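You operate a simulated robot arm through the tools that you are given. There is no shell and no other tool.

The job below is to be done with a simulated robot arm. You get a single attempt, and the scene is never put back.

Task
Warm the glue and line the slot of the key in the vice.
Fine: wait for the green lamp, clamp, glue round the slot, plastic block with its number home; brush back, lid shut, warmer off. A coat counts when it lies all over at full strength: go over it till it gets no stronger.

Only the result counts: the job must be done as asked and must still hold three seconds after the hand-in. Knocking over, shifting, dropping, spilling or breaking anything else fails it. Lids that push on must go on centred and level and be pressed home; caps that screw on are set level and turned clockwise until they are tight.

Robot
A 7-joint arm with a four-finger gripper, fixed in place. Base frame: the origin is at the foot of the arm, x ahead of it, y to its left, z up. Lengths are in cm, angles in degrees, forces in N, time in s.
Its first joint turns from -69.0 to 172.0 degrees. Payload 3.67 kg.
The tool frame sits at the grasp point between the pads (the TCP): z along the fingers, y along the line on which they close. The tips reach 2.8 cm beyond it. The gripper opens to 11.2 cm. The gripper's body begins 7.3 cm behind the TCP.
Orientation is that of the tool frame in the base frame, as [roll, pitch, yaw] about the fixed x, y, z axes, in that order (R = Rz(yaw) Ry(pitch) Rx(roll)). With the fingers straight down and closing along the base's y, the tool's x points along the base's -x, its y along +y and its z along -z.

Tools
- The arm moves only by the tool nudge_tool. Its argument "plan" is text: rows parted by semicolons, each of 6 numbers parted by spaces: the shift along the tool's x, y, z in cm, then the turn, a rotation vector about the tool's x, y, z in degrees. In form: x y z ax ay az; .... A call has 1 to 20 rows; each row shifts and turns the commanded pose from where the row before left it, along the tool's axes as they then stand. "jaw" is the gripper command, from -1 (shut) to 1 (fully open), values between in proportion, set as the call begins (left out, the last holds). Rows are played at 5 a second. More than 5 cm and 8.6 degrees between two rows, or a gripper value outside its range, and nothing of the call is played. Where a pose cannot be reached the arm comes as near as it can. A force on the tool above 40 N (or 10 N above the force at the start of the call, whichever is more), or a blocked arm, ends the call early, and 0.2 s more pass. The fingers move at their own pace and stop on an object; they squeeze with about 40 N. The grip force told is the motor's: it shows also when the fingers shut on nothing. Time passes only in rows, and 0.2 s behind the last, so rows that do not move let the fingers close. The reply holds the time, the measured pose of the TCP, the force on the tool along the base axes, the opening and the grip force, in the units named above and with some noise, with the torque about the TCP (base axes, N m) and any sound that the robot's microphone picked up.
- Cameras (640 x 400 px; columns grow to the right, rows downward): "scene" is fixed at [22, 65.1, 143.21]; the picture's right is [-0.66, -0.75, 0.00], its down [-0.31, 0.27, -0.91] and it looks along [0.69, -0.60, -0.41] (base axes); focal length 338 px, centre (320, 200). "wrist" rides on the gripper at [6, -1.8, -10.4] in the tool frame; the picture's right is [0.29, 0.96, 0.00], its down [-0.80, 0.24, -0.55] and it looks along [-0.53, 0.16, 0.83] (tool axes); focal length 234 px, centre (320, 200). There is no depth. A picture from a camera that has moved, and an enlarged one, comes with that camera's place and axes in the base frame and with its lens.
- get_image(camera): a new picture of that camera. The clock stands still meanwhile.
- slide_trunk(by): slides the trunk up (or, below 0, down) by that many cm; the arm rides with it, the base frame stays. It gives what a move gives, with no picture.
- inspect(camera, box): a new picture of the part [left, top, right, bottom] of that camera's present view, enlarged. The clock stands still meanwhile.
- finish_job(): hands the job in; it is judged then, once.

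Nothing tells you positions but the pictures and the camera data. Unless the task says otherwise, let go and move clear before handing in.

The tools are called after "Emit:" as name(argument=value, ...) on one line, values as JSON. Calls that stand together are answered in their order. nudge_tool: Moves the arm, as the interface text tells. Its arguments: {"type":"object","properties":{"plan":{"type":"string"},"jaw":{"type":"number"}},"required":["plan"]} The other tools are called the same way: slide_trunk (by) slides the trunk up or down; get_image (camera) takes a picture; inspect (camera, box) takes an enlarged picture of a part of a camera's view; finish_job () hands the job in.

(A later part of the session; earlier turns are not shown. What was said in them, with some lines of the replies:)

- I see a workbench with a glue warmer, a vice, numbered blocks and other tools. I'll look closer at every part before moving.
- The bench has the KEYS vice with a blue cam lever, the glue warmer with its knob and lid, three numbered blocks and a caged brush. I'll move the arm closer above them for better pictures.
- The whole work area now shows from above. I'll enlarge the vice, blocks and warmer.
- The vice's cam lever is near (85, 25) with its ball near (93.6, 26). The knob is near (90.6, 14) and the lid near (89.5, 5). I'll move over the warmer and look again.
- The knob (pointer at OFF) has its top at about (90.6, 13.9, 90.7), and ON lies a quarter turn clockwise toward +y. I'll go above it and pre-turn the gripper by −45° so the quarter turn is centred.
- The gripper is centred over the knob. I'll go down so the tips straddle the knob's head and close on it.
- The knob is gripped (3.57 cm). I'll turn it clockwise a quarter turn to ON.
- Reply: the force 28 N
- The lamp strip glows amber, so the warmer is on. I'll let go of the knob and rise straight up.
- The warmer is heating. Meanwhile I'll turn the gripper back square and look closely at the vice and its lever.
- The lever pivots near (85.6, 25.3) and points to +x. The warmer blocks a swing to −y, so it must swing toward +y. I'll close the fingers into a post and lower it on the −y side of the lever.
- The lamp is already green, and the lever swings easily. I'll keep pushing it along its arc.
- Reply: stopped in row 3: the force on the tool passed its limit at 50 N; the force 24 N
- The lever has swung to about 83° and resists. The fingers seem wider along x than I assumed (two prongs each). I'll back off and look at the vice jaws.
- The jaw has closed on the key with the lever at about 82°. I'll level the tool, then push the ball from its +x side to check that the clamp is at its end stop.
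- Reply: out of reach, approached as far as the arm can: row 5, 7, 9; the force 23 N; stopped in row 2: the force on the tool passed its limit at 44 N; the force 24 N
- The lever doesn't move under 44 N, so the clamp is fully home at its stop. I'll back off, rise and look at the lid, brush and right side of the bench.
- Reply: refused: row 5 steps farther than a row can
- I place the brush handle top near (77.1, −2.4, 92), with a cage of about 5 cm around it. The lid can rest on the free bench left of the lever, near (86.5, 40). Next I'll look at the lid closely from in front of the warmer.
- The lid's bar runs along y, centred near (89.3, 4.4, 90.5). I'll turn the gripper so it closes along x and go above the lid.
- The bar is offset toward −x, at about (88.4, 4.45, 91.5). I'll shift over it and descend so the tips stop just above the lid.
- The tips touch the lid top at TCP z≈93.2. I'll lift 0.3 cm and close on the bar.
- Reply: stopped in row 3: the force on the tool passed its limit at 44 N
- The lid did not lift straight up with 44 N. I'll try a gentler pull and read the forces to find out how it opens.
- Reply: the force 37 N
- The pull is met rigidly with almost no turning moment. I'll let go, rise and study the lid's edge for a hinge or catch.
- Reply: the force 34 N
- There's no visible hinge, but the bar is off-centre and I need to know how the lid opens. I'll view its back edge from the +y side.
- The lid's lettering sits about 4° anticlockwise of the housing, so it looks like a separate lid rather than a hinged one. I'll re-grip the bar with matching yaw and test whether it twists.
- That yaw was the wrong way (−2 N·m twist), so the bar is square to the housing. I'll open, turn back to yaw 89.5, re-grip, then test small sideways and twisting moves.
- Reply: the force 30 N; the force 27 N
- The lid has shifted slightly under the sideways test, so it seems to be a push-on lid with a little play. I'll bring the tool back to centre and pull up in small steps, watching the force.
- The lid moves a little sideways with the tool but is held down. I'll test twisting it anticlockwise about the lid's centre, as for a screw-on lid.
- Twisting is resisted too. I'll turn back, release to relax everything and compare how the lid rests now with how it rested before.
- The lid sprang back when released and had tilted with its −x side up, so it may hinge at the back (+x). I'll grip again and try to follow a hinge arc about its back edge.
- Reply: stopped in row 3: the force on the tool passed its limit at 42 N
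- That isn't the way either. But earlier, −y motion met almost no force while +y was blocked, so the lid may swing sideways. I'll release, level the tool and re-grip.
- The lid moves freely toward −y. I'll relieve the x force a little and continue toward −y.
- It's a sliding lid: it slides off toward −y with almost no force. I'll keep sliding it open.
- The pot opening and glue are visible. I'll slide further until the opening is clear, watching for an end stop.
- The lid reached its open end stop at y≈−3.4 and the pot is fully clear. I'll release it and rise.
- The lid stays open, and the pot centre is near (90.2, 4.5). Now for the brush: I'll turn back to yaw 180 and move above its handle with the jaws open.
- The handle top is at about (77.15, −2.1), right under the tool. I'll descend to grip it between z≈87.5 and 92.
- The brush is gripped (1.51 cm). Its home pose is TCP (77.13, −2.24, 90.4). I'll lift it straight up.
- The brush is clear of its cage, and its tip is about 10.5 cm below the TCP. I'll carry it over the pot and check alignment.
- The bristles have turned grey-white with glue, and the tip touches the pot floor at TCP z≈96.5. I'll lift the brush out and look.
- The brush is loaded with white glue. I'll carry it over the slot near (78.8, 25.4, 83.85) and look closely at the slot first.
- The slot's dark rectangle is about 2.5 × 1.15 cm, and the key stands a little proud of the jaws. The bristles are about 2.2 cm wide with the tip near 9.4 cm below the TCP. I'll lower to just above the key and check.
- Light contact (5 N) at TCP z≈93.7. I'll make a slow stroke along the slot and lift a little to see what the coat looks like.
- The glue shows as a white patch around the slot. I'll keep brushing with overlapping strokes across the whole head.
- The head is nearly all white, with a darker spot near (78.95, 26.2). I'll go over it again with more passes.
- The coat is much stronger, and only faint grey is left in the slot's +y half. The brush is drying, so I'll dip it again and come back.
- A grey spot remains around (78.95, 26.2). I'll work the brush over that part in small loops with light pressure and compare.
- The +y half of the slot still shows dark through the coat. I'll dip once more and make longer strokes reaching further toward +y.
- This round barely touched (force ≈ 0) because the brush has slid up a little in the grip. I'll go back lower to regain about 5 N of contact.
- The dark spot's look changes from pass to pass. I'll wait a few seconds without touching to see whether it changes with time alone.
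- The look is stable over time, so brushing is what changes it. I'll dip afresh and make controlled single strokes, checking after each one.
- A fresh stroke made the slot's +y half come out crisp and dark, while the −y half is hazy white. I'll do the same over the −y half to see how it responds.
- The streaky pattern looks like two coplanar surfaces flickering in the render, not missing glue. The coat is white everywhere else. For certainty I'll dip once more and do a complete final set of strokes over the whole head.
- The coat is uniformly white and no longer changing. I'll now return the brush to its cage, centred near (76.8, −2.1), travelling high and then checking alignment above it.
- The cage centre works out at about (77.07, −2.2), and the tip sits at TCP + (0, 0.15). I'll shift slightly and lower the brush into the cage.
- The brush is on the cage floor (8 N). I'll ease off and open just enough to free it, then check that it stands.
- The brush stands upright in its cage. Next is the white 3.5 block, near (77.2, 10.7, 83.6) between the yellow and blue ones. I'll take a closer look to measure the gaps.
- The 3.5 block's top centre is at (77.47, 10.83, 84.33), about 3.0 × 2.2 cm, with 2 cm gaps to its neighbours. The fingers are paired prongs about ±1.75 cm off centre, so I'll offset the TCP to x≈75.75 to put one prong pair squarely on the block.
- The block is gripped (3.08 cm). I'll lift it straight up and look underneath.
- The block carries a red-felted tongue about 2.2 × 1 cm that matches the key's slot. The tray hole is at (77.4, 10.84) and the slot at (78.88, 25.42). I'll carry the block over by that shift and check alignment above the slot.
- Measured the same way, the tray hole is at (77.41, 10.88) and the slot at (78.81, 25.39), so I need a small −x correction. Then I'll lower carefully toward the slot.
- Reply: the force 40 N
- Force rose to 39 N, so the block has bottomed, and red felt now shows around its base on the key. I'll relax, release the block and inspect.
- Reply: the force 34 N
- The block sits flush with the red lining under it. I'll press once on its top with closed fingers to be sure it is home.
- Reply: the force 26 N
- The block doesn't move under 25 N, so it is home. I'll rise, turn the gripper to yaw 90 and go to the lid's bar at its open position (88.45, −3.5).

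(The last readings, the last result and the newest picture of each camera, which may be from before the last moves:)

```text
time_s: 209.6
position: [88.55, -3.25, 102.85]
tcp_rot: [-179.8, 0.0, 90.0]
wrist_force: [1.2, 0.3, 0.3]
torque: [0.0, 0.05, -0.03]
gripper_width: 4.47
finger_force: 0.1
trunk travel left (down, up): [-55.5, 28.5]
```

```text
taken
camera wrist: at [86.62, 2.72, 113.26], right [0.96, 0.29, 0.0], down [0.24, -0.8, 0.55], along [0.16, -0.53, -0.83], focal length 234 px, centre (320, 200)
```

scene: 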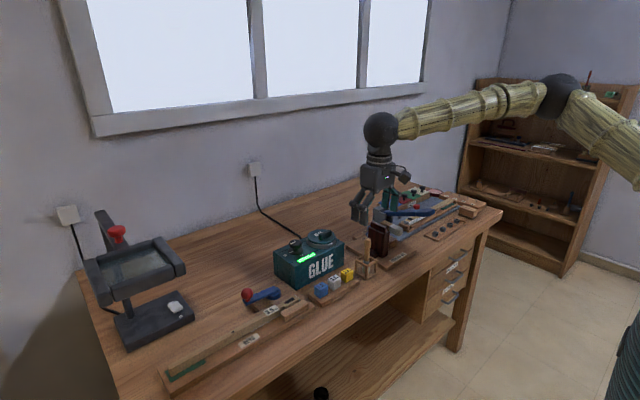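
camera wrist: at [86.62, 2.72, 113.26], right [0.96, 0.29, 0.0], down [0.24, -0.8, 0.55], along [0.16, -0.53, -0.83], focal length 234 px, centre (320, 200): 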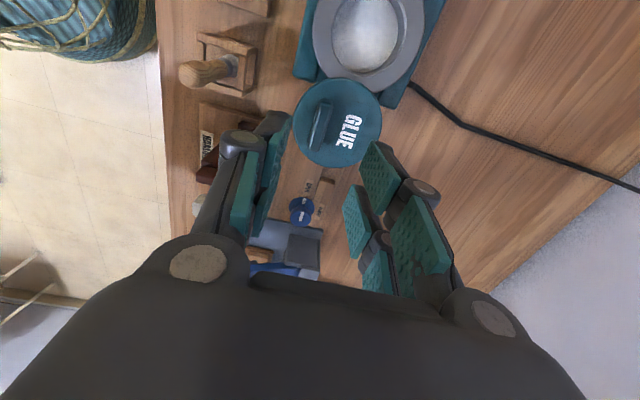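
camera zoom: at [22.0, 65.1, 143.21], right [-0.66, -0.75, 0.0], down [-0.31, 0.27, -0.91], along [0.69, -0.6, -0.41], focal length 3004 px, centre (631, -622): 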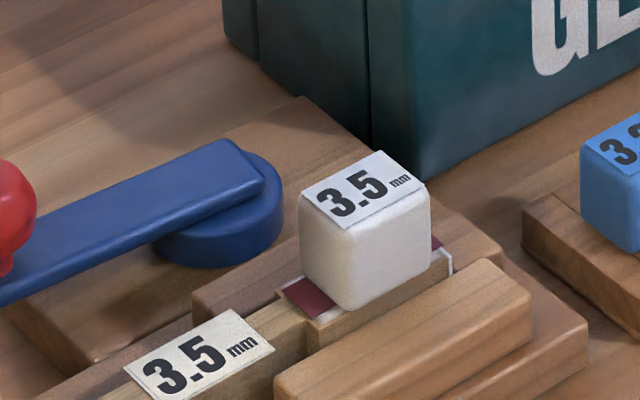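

Emit:
nudge_tool(plan="-0.2 0.03 3 -0.2 0 0; 0 0 3 0 0 0; 0 0 2 0 0 0; 0 0 1.25 0 0 0; 0 0 0 0 0 0")

Emit:
inspect(camera="wrist", box=[220, 60, 420, 220])

Emit:
inspect(camera="scene", box=[290, 190, 390, 260])

```text
time_s: 210.8
position: [88.57, -3.65, 93.6]
tcp_rot: [180.0, 0.0, 90.0]
wrist_force: [0.1, -0.1, 1.1]
torque: [0.01, -0.01, -0.01]
gripper_width: 4.48
finger_force: 0.1
trunk travel left (down, up): [-55.5, 28.5]
```

```text
2.50 times, centred on (320, 140) of wrist
camera zoom: at [86.64, 2.31, 103.9], right [0.96, 0.29, 0.0], down [0.24, -0.8, 0.55], along [0.16, -0.53, -0.83], focal length 585 px, centre (320, 350)
```

zoom: 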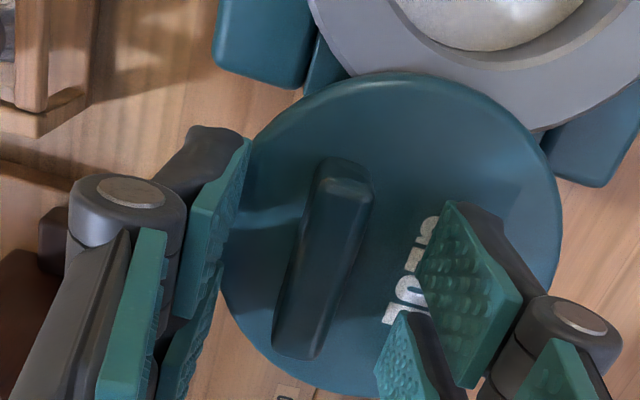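

```text
5.71 times, centred on (340, 225) of scene
camera zoom: at [22.0, 65.1, 143.21], right [-0.66, -0.75, 0.0], down [-0.31, 0.27, -0.91], along [0.69, -0.6, -0.41], focal length 1931 px, centre (206, 57)
```

zoom: 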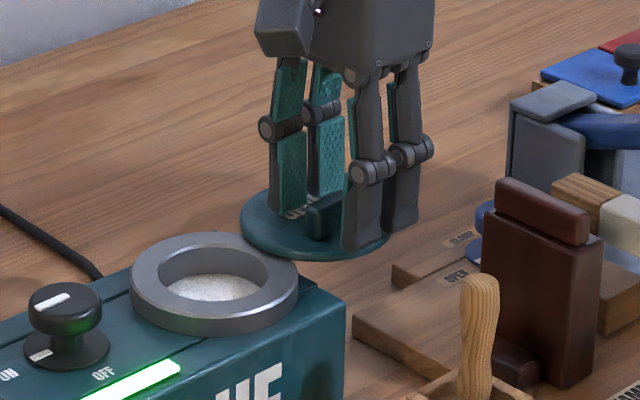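

Emit:
nudge_tool(plan="0 0 0 0 0 0; 0 0 0 0 0 0; 0 0 0 0 0 0", jaw=-1)

Emit:
nudge_tool(plan="0.5 0 0 0 0 0; 0.5 0 0 0 0 0; 0.5 0 0 0 0 0; 0.5 -0.02 0.02 0 0 0; 0.5 -0.02 0.01 0 0 0; 0.5 -0.02 0.01 0 0 0; 0 0 0 0 0 0")

```text
time_s: 211.6
position: [88.43, -3.64, 93.55]
tcp_rot: [-179.9, 0.1, 89.9]
wrist_force: [-15.7, 0.8, -5.8]
torque: [0.24, 0.33, -0.01]
gripper_width: 1.29
finger_force: 44.8
trunk travel left (down, up): [-55.5, 28.5]
```

```text
time_s: 213.2
position: [88.4, -0.7, 93.4]
tcp_rot: [-179.9, 0.1, 90.0]
wrist_force: [-27.6, -0.1, -15.4]
torque: [-0.42, 0.66, 0.0]
gripper_width: 1.3
finger_force: 45.2
trunk travel left (down, up): [-55.5, 28.5]
```

Emit:
nudge_tool(plan="0 -0.12 0.06 0 0 0; 0 -0.08 0.06 0 0 0; 0 0 0 0 0 0")

Emit:
nudge_tool(plan="0.5 -0.02 0.01 0 0 0; 0.5 -0.02 0.01 0 0 0; 0.5 -0.02 0.01 0 0 0; 0.5 -0.02 0.01 0 0 0; 0 0 0 0 0 0")

```text
time_s: 214.0
position: [88.49, -0.69, 93.72]
tcp_rot: [179.9, 0.0, 89.8]
wrist_force: [-4.1, -0.1, -3.7]
torque: [-0.8, 0.05, 0.21]
gripper_width: 1.26
finger_force: 44.7
trunk travel left (down, up): [-55.5, 28.5]
```

```text
time_s: 215.2
position: [88.36, 1.28, 93.58]
tcp_rot: [180.0, -0.1, 89.9]
wrist_force: [29.6, -0.4, 19.4]
torque: [-0.11, -0.76, 0.13]
gripper_width: 1.27
finger_force: 44.2
trunk travel left (down, up): [-55.5, 28.5]
```

Emit:
nudge_tool(plan="0 0.13 -0.09 0 0 0; 0 0 0 0 0 0")

Emit:
nudge_tool(plan="0.4 0 0 0 0 0; 0.4 0 0 0 0 0; 0.4 0 0 0 0 0; 0.4 0 0 0 0 0; 0 0 0 0 0 0")

```text
time_s: 215.8
position: [88.28, 1.24, 93.49]
tcp_rot: [180.0, 0.0, 90.0]
wrist_force: [26.0, -0.2, 21.8]
torque: [0.76, -0.64, 0.03]
gripper_width: 1.28
finger_force: 44.9
trunk travel left (down, up): [-55.5, 28.5]
```

```text
time_s: 217.0
position: [88.54, 2.84, 93.58]
tcp_rot: [-180.0, 0.0, 89.8]
wrist_force: [29.6, -0.6, 27.8]
torque: [-0.04, -0.74, 0.07]
gripper_width: 1.28
finger_force: 45.3
trunk travel left (down, up): [-55.5, 28.5]
```

Emit:
nudge_tool(plan="0 0.1 -0.08 0 0 0; 0 0.1 -0.08 0 0 0; 0 0 0 0 0 0")

```text
time_s: 217.8
position: [88.42, 2.89, 93.63]
tcp_rot: [-179.7, 0.0, 90.0]
wrist_force: [7.1, 0.4, 11.8]
torque: [0.92, -0.12, -0.15]
gripper_width: 1.29
finger_force: 45.1
trunk travel left (down, up): [-55.5, 28.5]
```

Emit:
nudge_tool(plan="0.3 0.03 -0.04 0 0 0; 0.3 0 -0.04 0 0 0; 0.3 0 0 0 0 0; 0.3 0 0 0 0 0; 0.3 0 0 0 0 0; 0 0 0 0 0 0")

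Emit:
inspect(camera="scene", box=[270, 190, 370, 260])

```text
time_s: 219.3
position: [88.47, 4.28, 93.52]
tcp_rot: [-179.7, 0.3, 89.9]
wrist_force: [-10.5, -18.5, 1.3]
torque: [-0.05, 0.39, -0.13]
gripper_width: 1.27
finger_force: 44.8
trunk travel left (down, up): [-55.5, 28.5]
stopped in row 6: the force on the tool passed its limit at 42 N (the readings are from after the stop); the commanded pose is now the measured one
```

```text
5.71 times, centred on (320, 225) of scene
camera zoom: at [22.0, 65.1, 143.21], right [-0.66, -0.75, 0.0], down [-0.31, 0.27, -0.91], along [0.69, -0.6, -0.41], focal length 1931 px, centre (320, 57)
```

zoom: 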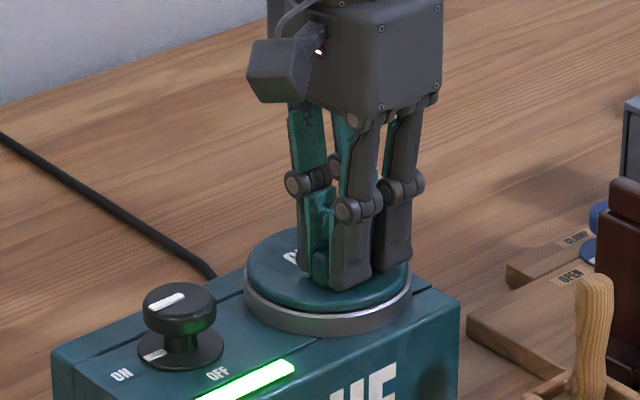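

Emit:
inspect(camera="scene", box=[295, 220, 350, 255])

Emit:
inspect(camera="wrist", box=[260, 60, 400, 180])

```text
11.43 times, centred on (322, 238) of scene
camera zoom: at [22.0, 65.1, 143.21], right [-0.66, -0.75, 0.0], down [-0.31, 0.27, -0.91], along [0.69, -0.6, -0.41], focal length 3862 px, centre (291, -229)
```

zoom: 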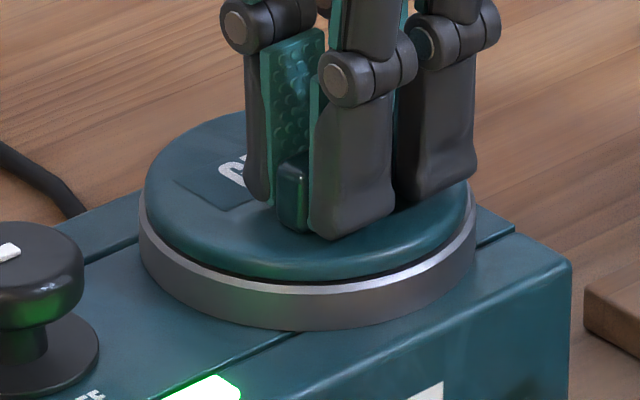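

```text
3.33 times, centred on (330, 120) of wrist
camera zoom: at [86.6, 10.23, 103.85], right [0.96, 0.29, -0.01], down [0.24, -0.79, 0.56], along [0.15, -0.54, -0.83], focal length 781 px, centre (287, 467)
```

zoom: 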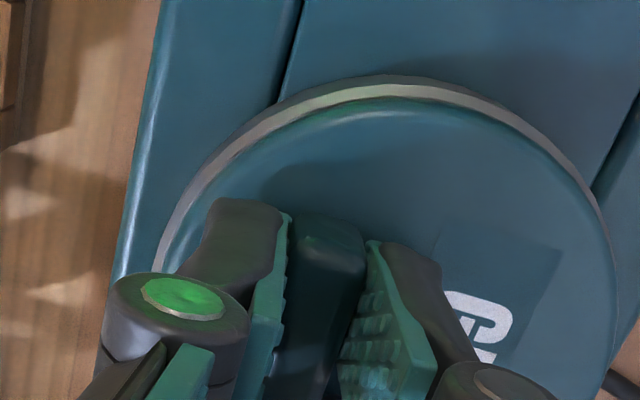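

The lid is back at its closed stop, matching its original outline. I'll release it, rise and go to the knob for switching off.

Emit:
nudge_tool(plan="0 0 0 0 0 0; 0 0 0 0 0 0; 0 0 -3 0 -0.3 0; 0 0 -4 0 0 0; 0 0 -3 0 0 0; 0 0 0 0 0 0", jaw=-0.2)

Emit:
inspect(camera="scene", box=[295, 220, 350, 255])

```text
time_s: 220.8
position: [88.53, 4.47, 103.46]
tcp_rot: [-179.7, 0.5, 90.0]
wrist_force: [-0.4, -0.1, 0.0]
torque: [-0.03, 0.02, 0.01]
gripper_width: 4.47
finger_force: 0.1
trunk travel left (down, up): [-55.5, 28.5]
```

```text
11.43 times, centred on (322, 238) of scene
camera zoom: at [22.0, 65.1, 143.21], right [-0.66, -0.75, 0.0], down [-0.31, 0.27, -0.91], along [0.69, -0.6, -0.41], focal length 3862 px, centre (291, -229)
```

zoom: 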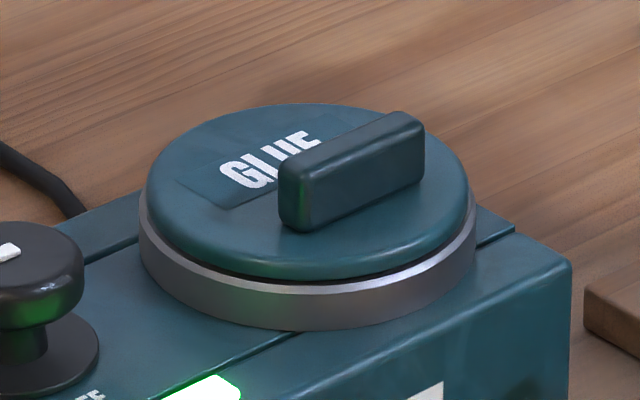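

The lid looks exactly as at the start. I'll level the tool, move above the knob and set yaw 135 for the turn back to OFF.

Emit:
nudge_tool(plan="0 0 0 -0.3 0.5 0; 4.72 1.22 0 0 0 0; 4.72 1.22 0 0 0 0; 0 0 0 0 0 -7.5; 0 0 0 0 0 -7.5; 0 0 0 0 0 -7.5; 0 0 0 0 0 -7.5; 0 0 0 0 0 -7.5; 0 0 0 0 0 -7.5; 0 0 0 0 0 0", jaw=0.07)

Emit:
inspect(camera="wrist", box=[240, 60, 400, 200])

```text
time_s: 222.9
position: [90.87, 13.88, 103.57]
tcp_rot: [179.9, 0.0, 135.1]
wrist_force: [-0.1, 0.5, 0.0]
torque: [0.0, -0.04, 0.0]
gripper_width: 5.98
finger_force: 0.2
trunk travel left (down, up): [-55.5, 28.5]
```

```text
2.86 times, centred on (320, 130) of wrist
camera zoom: at [85.35, 16.88, 113.84], right [0.47, 0.88, 0.0], down [0.73, -0.39, 0.55], along [0.49, -0.26, -0.83], focal length 669 px, centre (320, 400)
```

zoom: 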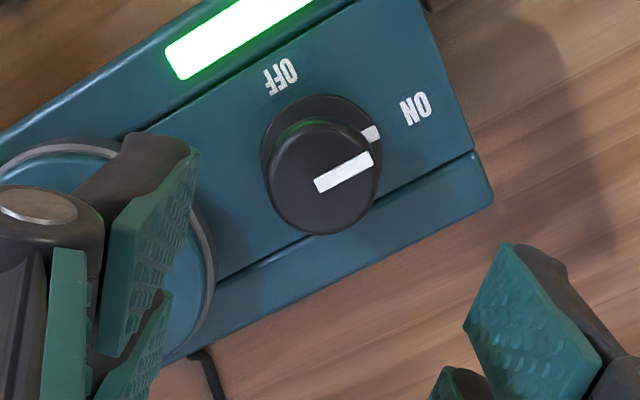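

Emit:
nudge_tool(plan="0 0.08 4 0 0 0; 0 0 4 0 0 0; 0 0 2.5 0 0 0; 0 0 1.3 0 0 0; 0 0 0 0 0 0")

Emit:
inspect(camera="scene", box=[260, 190, 360, 260])

Emit:
nudge_tool(plan="0 0 0 0 0 0; 0 0 0 0 0 0; 0 0 0 0 0 0", jaw=-1)

```text
time_s: 224.2
position: [91.0, 13.96, 91.59]
tcp_rot: [180.0, -0.1, 135.1]
wrist_force: [-0.3, 1.1, 0.2]
torque: [-0.02, 0.02, 0.0]
gripper_width: 6.01
finger_force: 0.1
trunk travel left (down, up): [-55.5, 28.5]
```

```text
5.71 times, centred on (310, 225) of scene
camera zoom: at [22.0, 65.1, 143.21], right [-0.66, -0.75, 0.0], down [-0.31, 0.27, -0.91], along [0.69, -0.6, -0.41], focal length 1931 px, centre (377, 57)
```

zoom: 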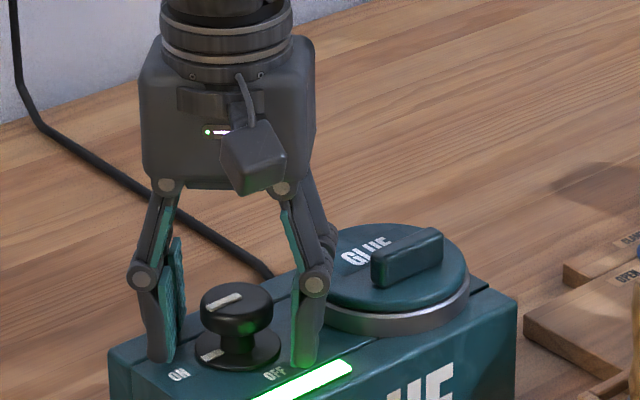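

```text
time_s: 224.9
position: [90.91, 13.95, 91.53]
tcp_rot: [-180.0, 0.0, 135.1]
wrist_force: [-2.0, -1.2, -2.3]
torque: [-0.06, 0.0, 0.02]
gripper_width: 3.52
finger_force: 44.9
trunk travel left (down, up): [-55.5, 28.5]
```

The knob is gripped at ON. I'll turn it anticlockwise a quarter turn back to OFF.

Emit:
nudge_tool(plan="0 0 0 0 0 -7.5; 0 0 0 0 0 -7.5; 0 0 0 0 0 -7.5; 0 0 0 0 0 -7.5; 0 0 0 0 0 -7.5; 0 0 0 0 0 -7.5; 0 0 0 0 0 -7.5; 0 0 0 0 0 -7.5; 0 0 0 0 0 -7.5; 0 0 0 0 0 -7.5; 0 0 0 0 0 -7.5; 0 0 0 0 0 -7.5; 0 0 0 0 0 0")

Emit:
inspect(camera="scene", box=[260, 190, 360, 260])

```text
time_s: 227.8
position: [90.95, 13.85, 91.56]
tcp_rot: [-179.9, -0.1, -134.9]
wrist_force: [-24.0, -7.8, -23.1]
torque: [-0.11, 0.24, -0.09]
gripper_width: 3.48
finger_force: 44.7
trunk travel left (down, up): [-55.5, 28.5]
```

```text
5.71 times, centred on (310, 225) of scene
camera zoom: at [22.0, 65.1, 143.21], right [-0.66, -0.75, 0.0], down [-0.31, 0.27, -0.91], along [0.69, -0.6, -0.41], focal length 1931 px, centre (377, 57)
```

zoom: 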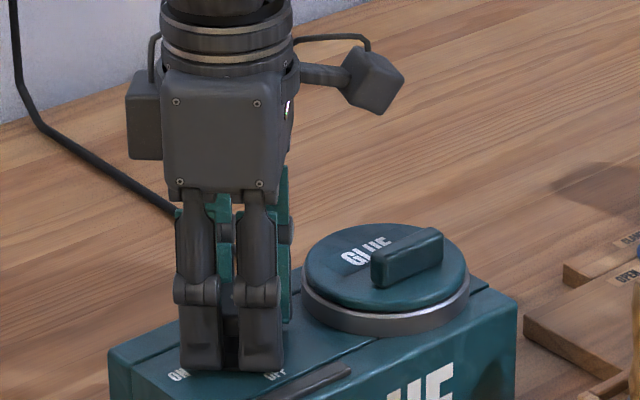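

The lamp has gone dark, so the warmer is off. I'll release, rise clear and check everything.

Emit:
nudge_tool(plan="0 0 0 0 0 0; 0 0 0 0 0 0; 0 0 -2 0 0 0; 0 0 -4 0 0 0; 0 0 -4 0 0 0; 0 0 -4 0 0 0; 0 0 0 0 0 0", jaw=0.07)

Emit:
inspect(camera="scene", box=[260, 205, 360, 290])

Emit:
inspect(camera="wrist", box=[230, 60, 410, 200])

Emit:
inspect(camera="scene", box=[230, 250, 330, 330])

Emit:
inspect(camera="scene", box=[310, 210, 410, 300])

```text
time_s: 229.3
position: [90.82, 14.11, 97.64]
tcp_rot: [-179.8, 0.0, -135.1]
wrist_force: [-0.5, -0.2, 0.0]
torque: [0.0, 0.0, 0.02]
gripper_width: 5.98
finger_force: 0.2
out of reach, approached as far as the arm can: row 5, 6
trunk travel left (down, up): [-55.5, 28.5]
```

```text
4.71 times, centred on (310, 248) of scene
camera zoom: at [22.0, 65.1, 143.21], right [-0.66, -0.75, 0.0], down [-0.31, 0.27, -0.91], along [0.69, -0.6, -0.41], focal length 1590 px, centre (367, -24)
```

zoom: 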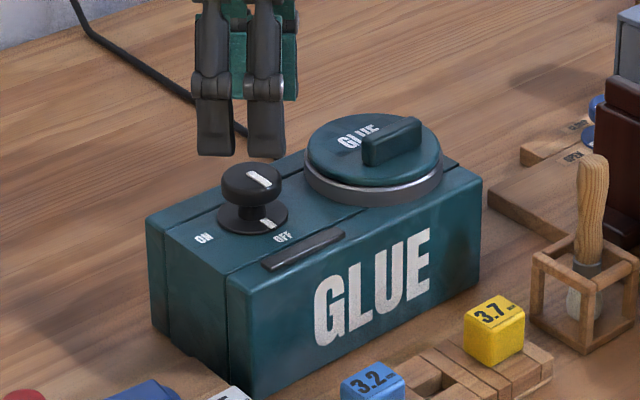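

```text
2.86 times, centred on (320, 130) of wrist
camera zoom: at [87.91, 8.45, 107.99], right [-0.88, 0.47, 0.0], down [0.39, 0.73, 0.55], along [0.26, 0.49, -0.83], focal length 669 px, centre (320, 400)
```

zoom: 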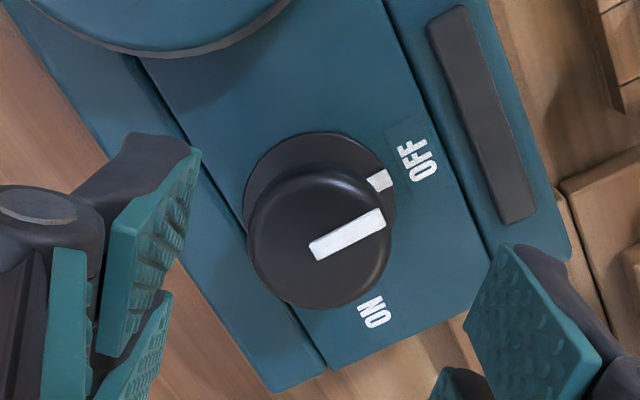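

```text
5.00 times, centred on (280, 290) of scene
camera zoom: at [22.0, 65.1, 143.21], right [-0.66, -0.75, 0.0], down [-0.31, 0.27, -0.91], along [0.69, -0.6, -0.41], focal length 1690 px, centre (520, -250)
```

zoom: 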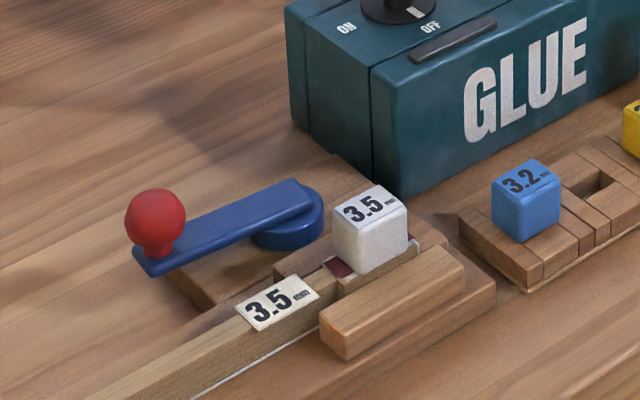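

```text
4.44 times, centred on (360, 255) of scene
camera zoom: at [22.0, 65.1, 143.21], right [-0.66, -0.75, 0.0], down [-0.31, 0.27, -0.91], along [0.69, -0.6, -0.41], focal length 1502 px, centre (142, -44)
```

zoom: 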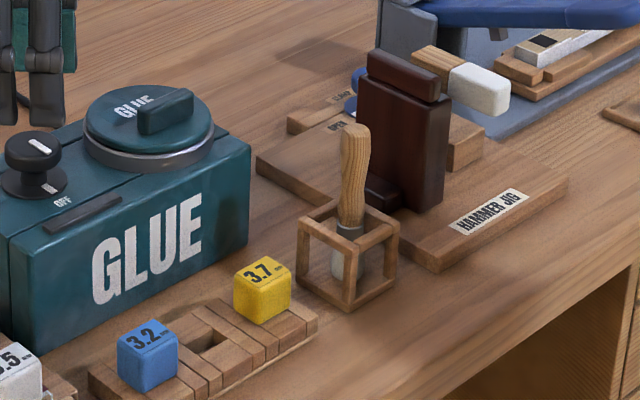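

The knob points to OFF, the lid is shut, the brush is in its cage, the clamp holds and the 3.5 block is home with its lining. I'll back the arm well clear.

Emit:
nudge_tool(plan="2.5 2.5 0 0 0 0; 2.5 2.5 0 0 0 0; 2.5 2.5 -1 0 0 0; 2.5 2.5 -1 0 0 0; 2.5 2.5 -1 0 0 0; 2.5 2.5 -1 0 0 0; 0 0 0 0 0 0; 0 0 0 0 0 0; 0 0 0 0 0 0")

Emit:
get_image(camera="scene")

Emit:
inspect(camera="scene", box=[260, 260, 310, 315])

Emit:
get_image(camera="wrist")

```text
time_s: 231.3
position: [69.74, 14.08, 101.46]
tcp_rot: [180.0, 0.0, -135.0]
wrist_force: [-0.3, -0.1, -0.1]
torque: [0.0, 0.01, 0.0]
gripper_width: 6.02
finger_force: 0.0
trunk travel left (down, up): [-55.5, 28.5]
```

```text
taken
```

scene: 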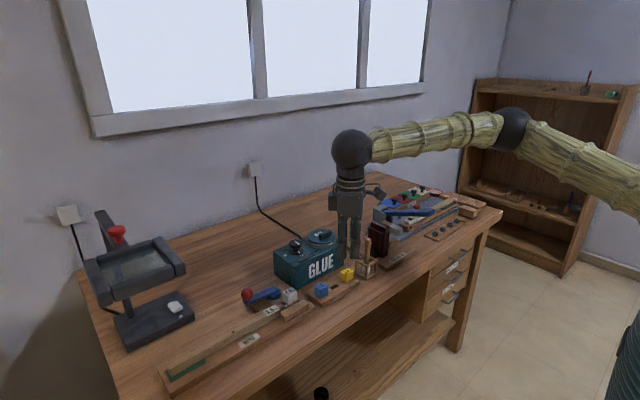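

```text
7.27 times, centred on (285, 288) of scene
camera zoom: at [22.0, 65.1, 143.21], right [-0.66, -0.75, 0.0], down [-0.31, 0.27, -0.91], along [0.69, -0.6, -0.41], focal length 2458 px, centre (574, -436)
```

zoom: 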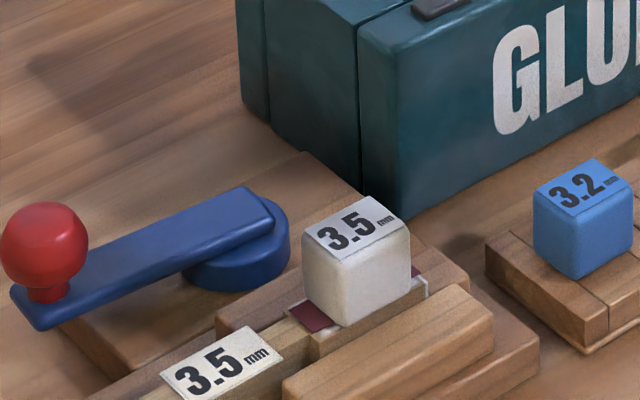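

```text
taken
camera wrist: at [66.7, 8.55, 111.94], right [-0.88, 0.47, 0.0], down [0.39, 0.73, 0.55], along [0.26, 0.49, -0.83], focal length 234 px, centre (320, 200)
```

wrist: 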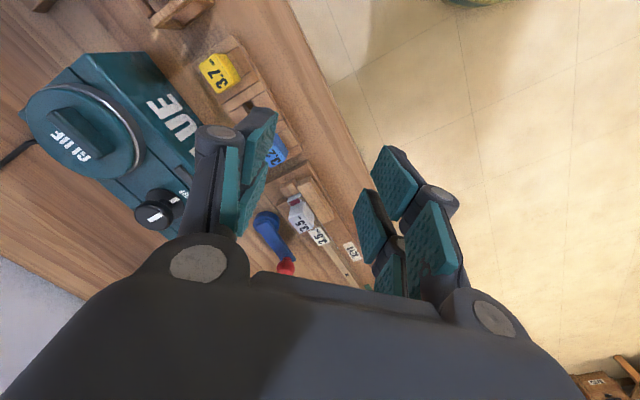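

All steps are done and stable, and the arm is clear of everything. I'm handing the job in.

Emit:
finish_job()

```text
The job is handed in.
```

I handed in the job with every step done. I don't have the judge's result, and the glue coat is the one part I couldn't fully check by eye.

- **Warmer:** It warmed until the green lamp lit. It's now off, with the knob at OFF and the lamp dark.
- **Clamp:** The lever is swung to its stop and didn't move under 44 N, with the jaw closed on the key.
- **Glue:** I dipped the brush five times and went over the key head with overlapping strokes until it stopped getting whiter. A dark patch over the slot kept changing its look between passes. I took that as a display effect, not missing glue.
- **Block:** The 3.5 block is in the slot of the key marked 3.5, and red lining shows on both sides of it. It held firm when I pressed on its top at 25 N.
- **Brush and lid:** The brush stands upright in its cage. The lid slides rather than lifts, and it's back at its closed stop, looking as it did at the start.

While I was picking up the 3.5 block, a finger touched something lightly (about 7 N), probably the edge of the 3.2 block. In the pictures the 3.2 block hasn't moved.
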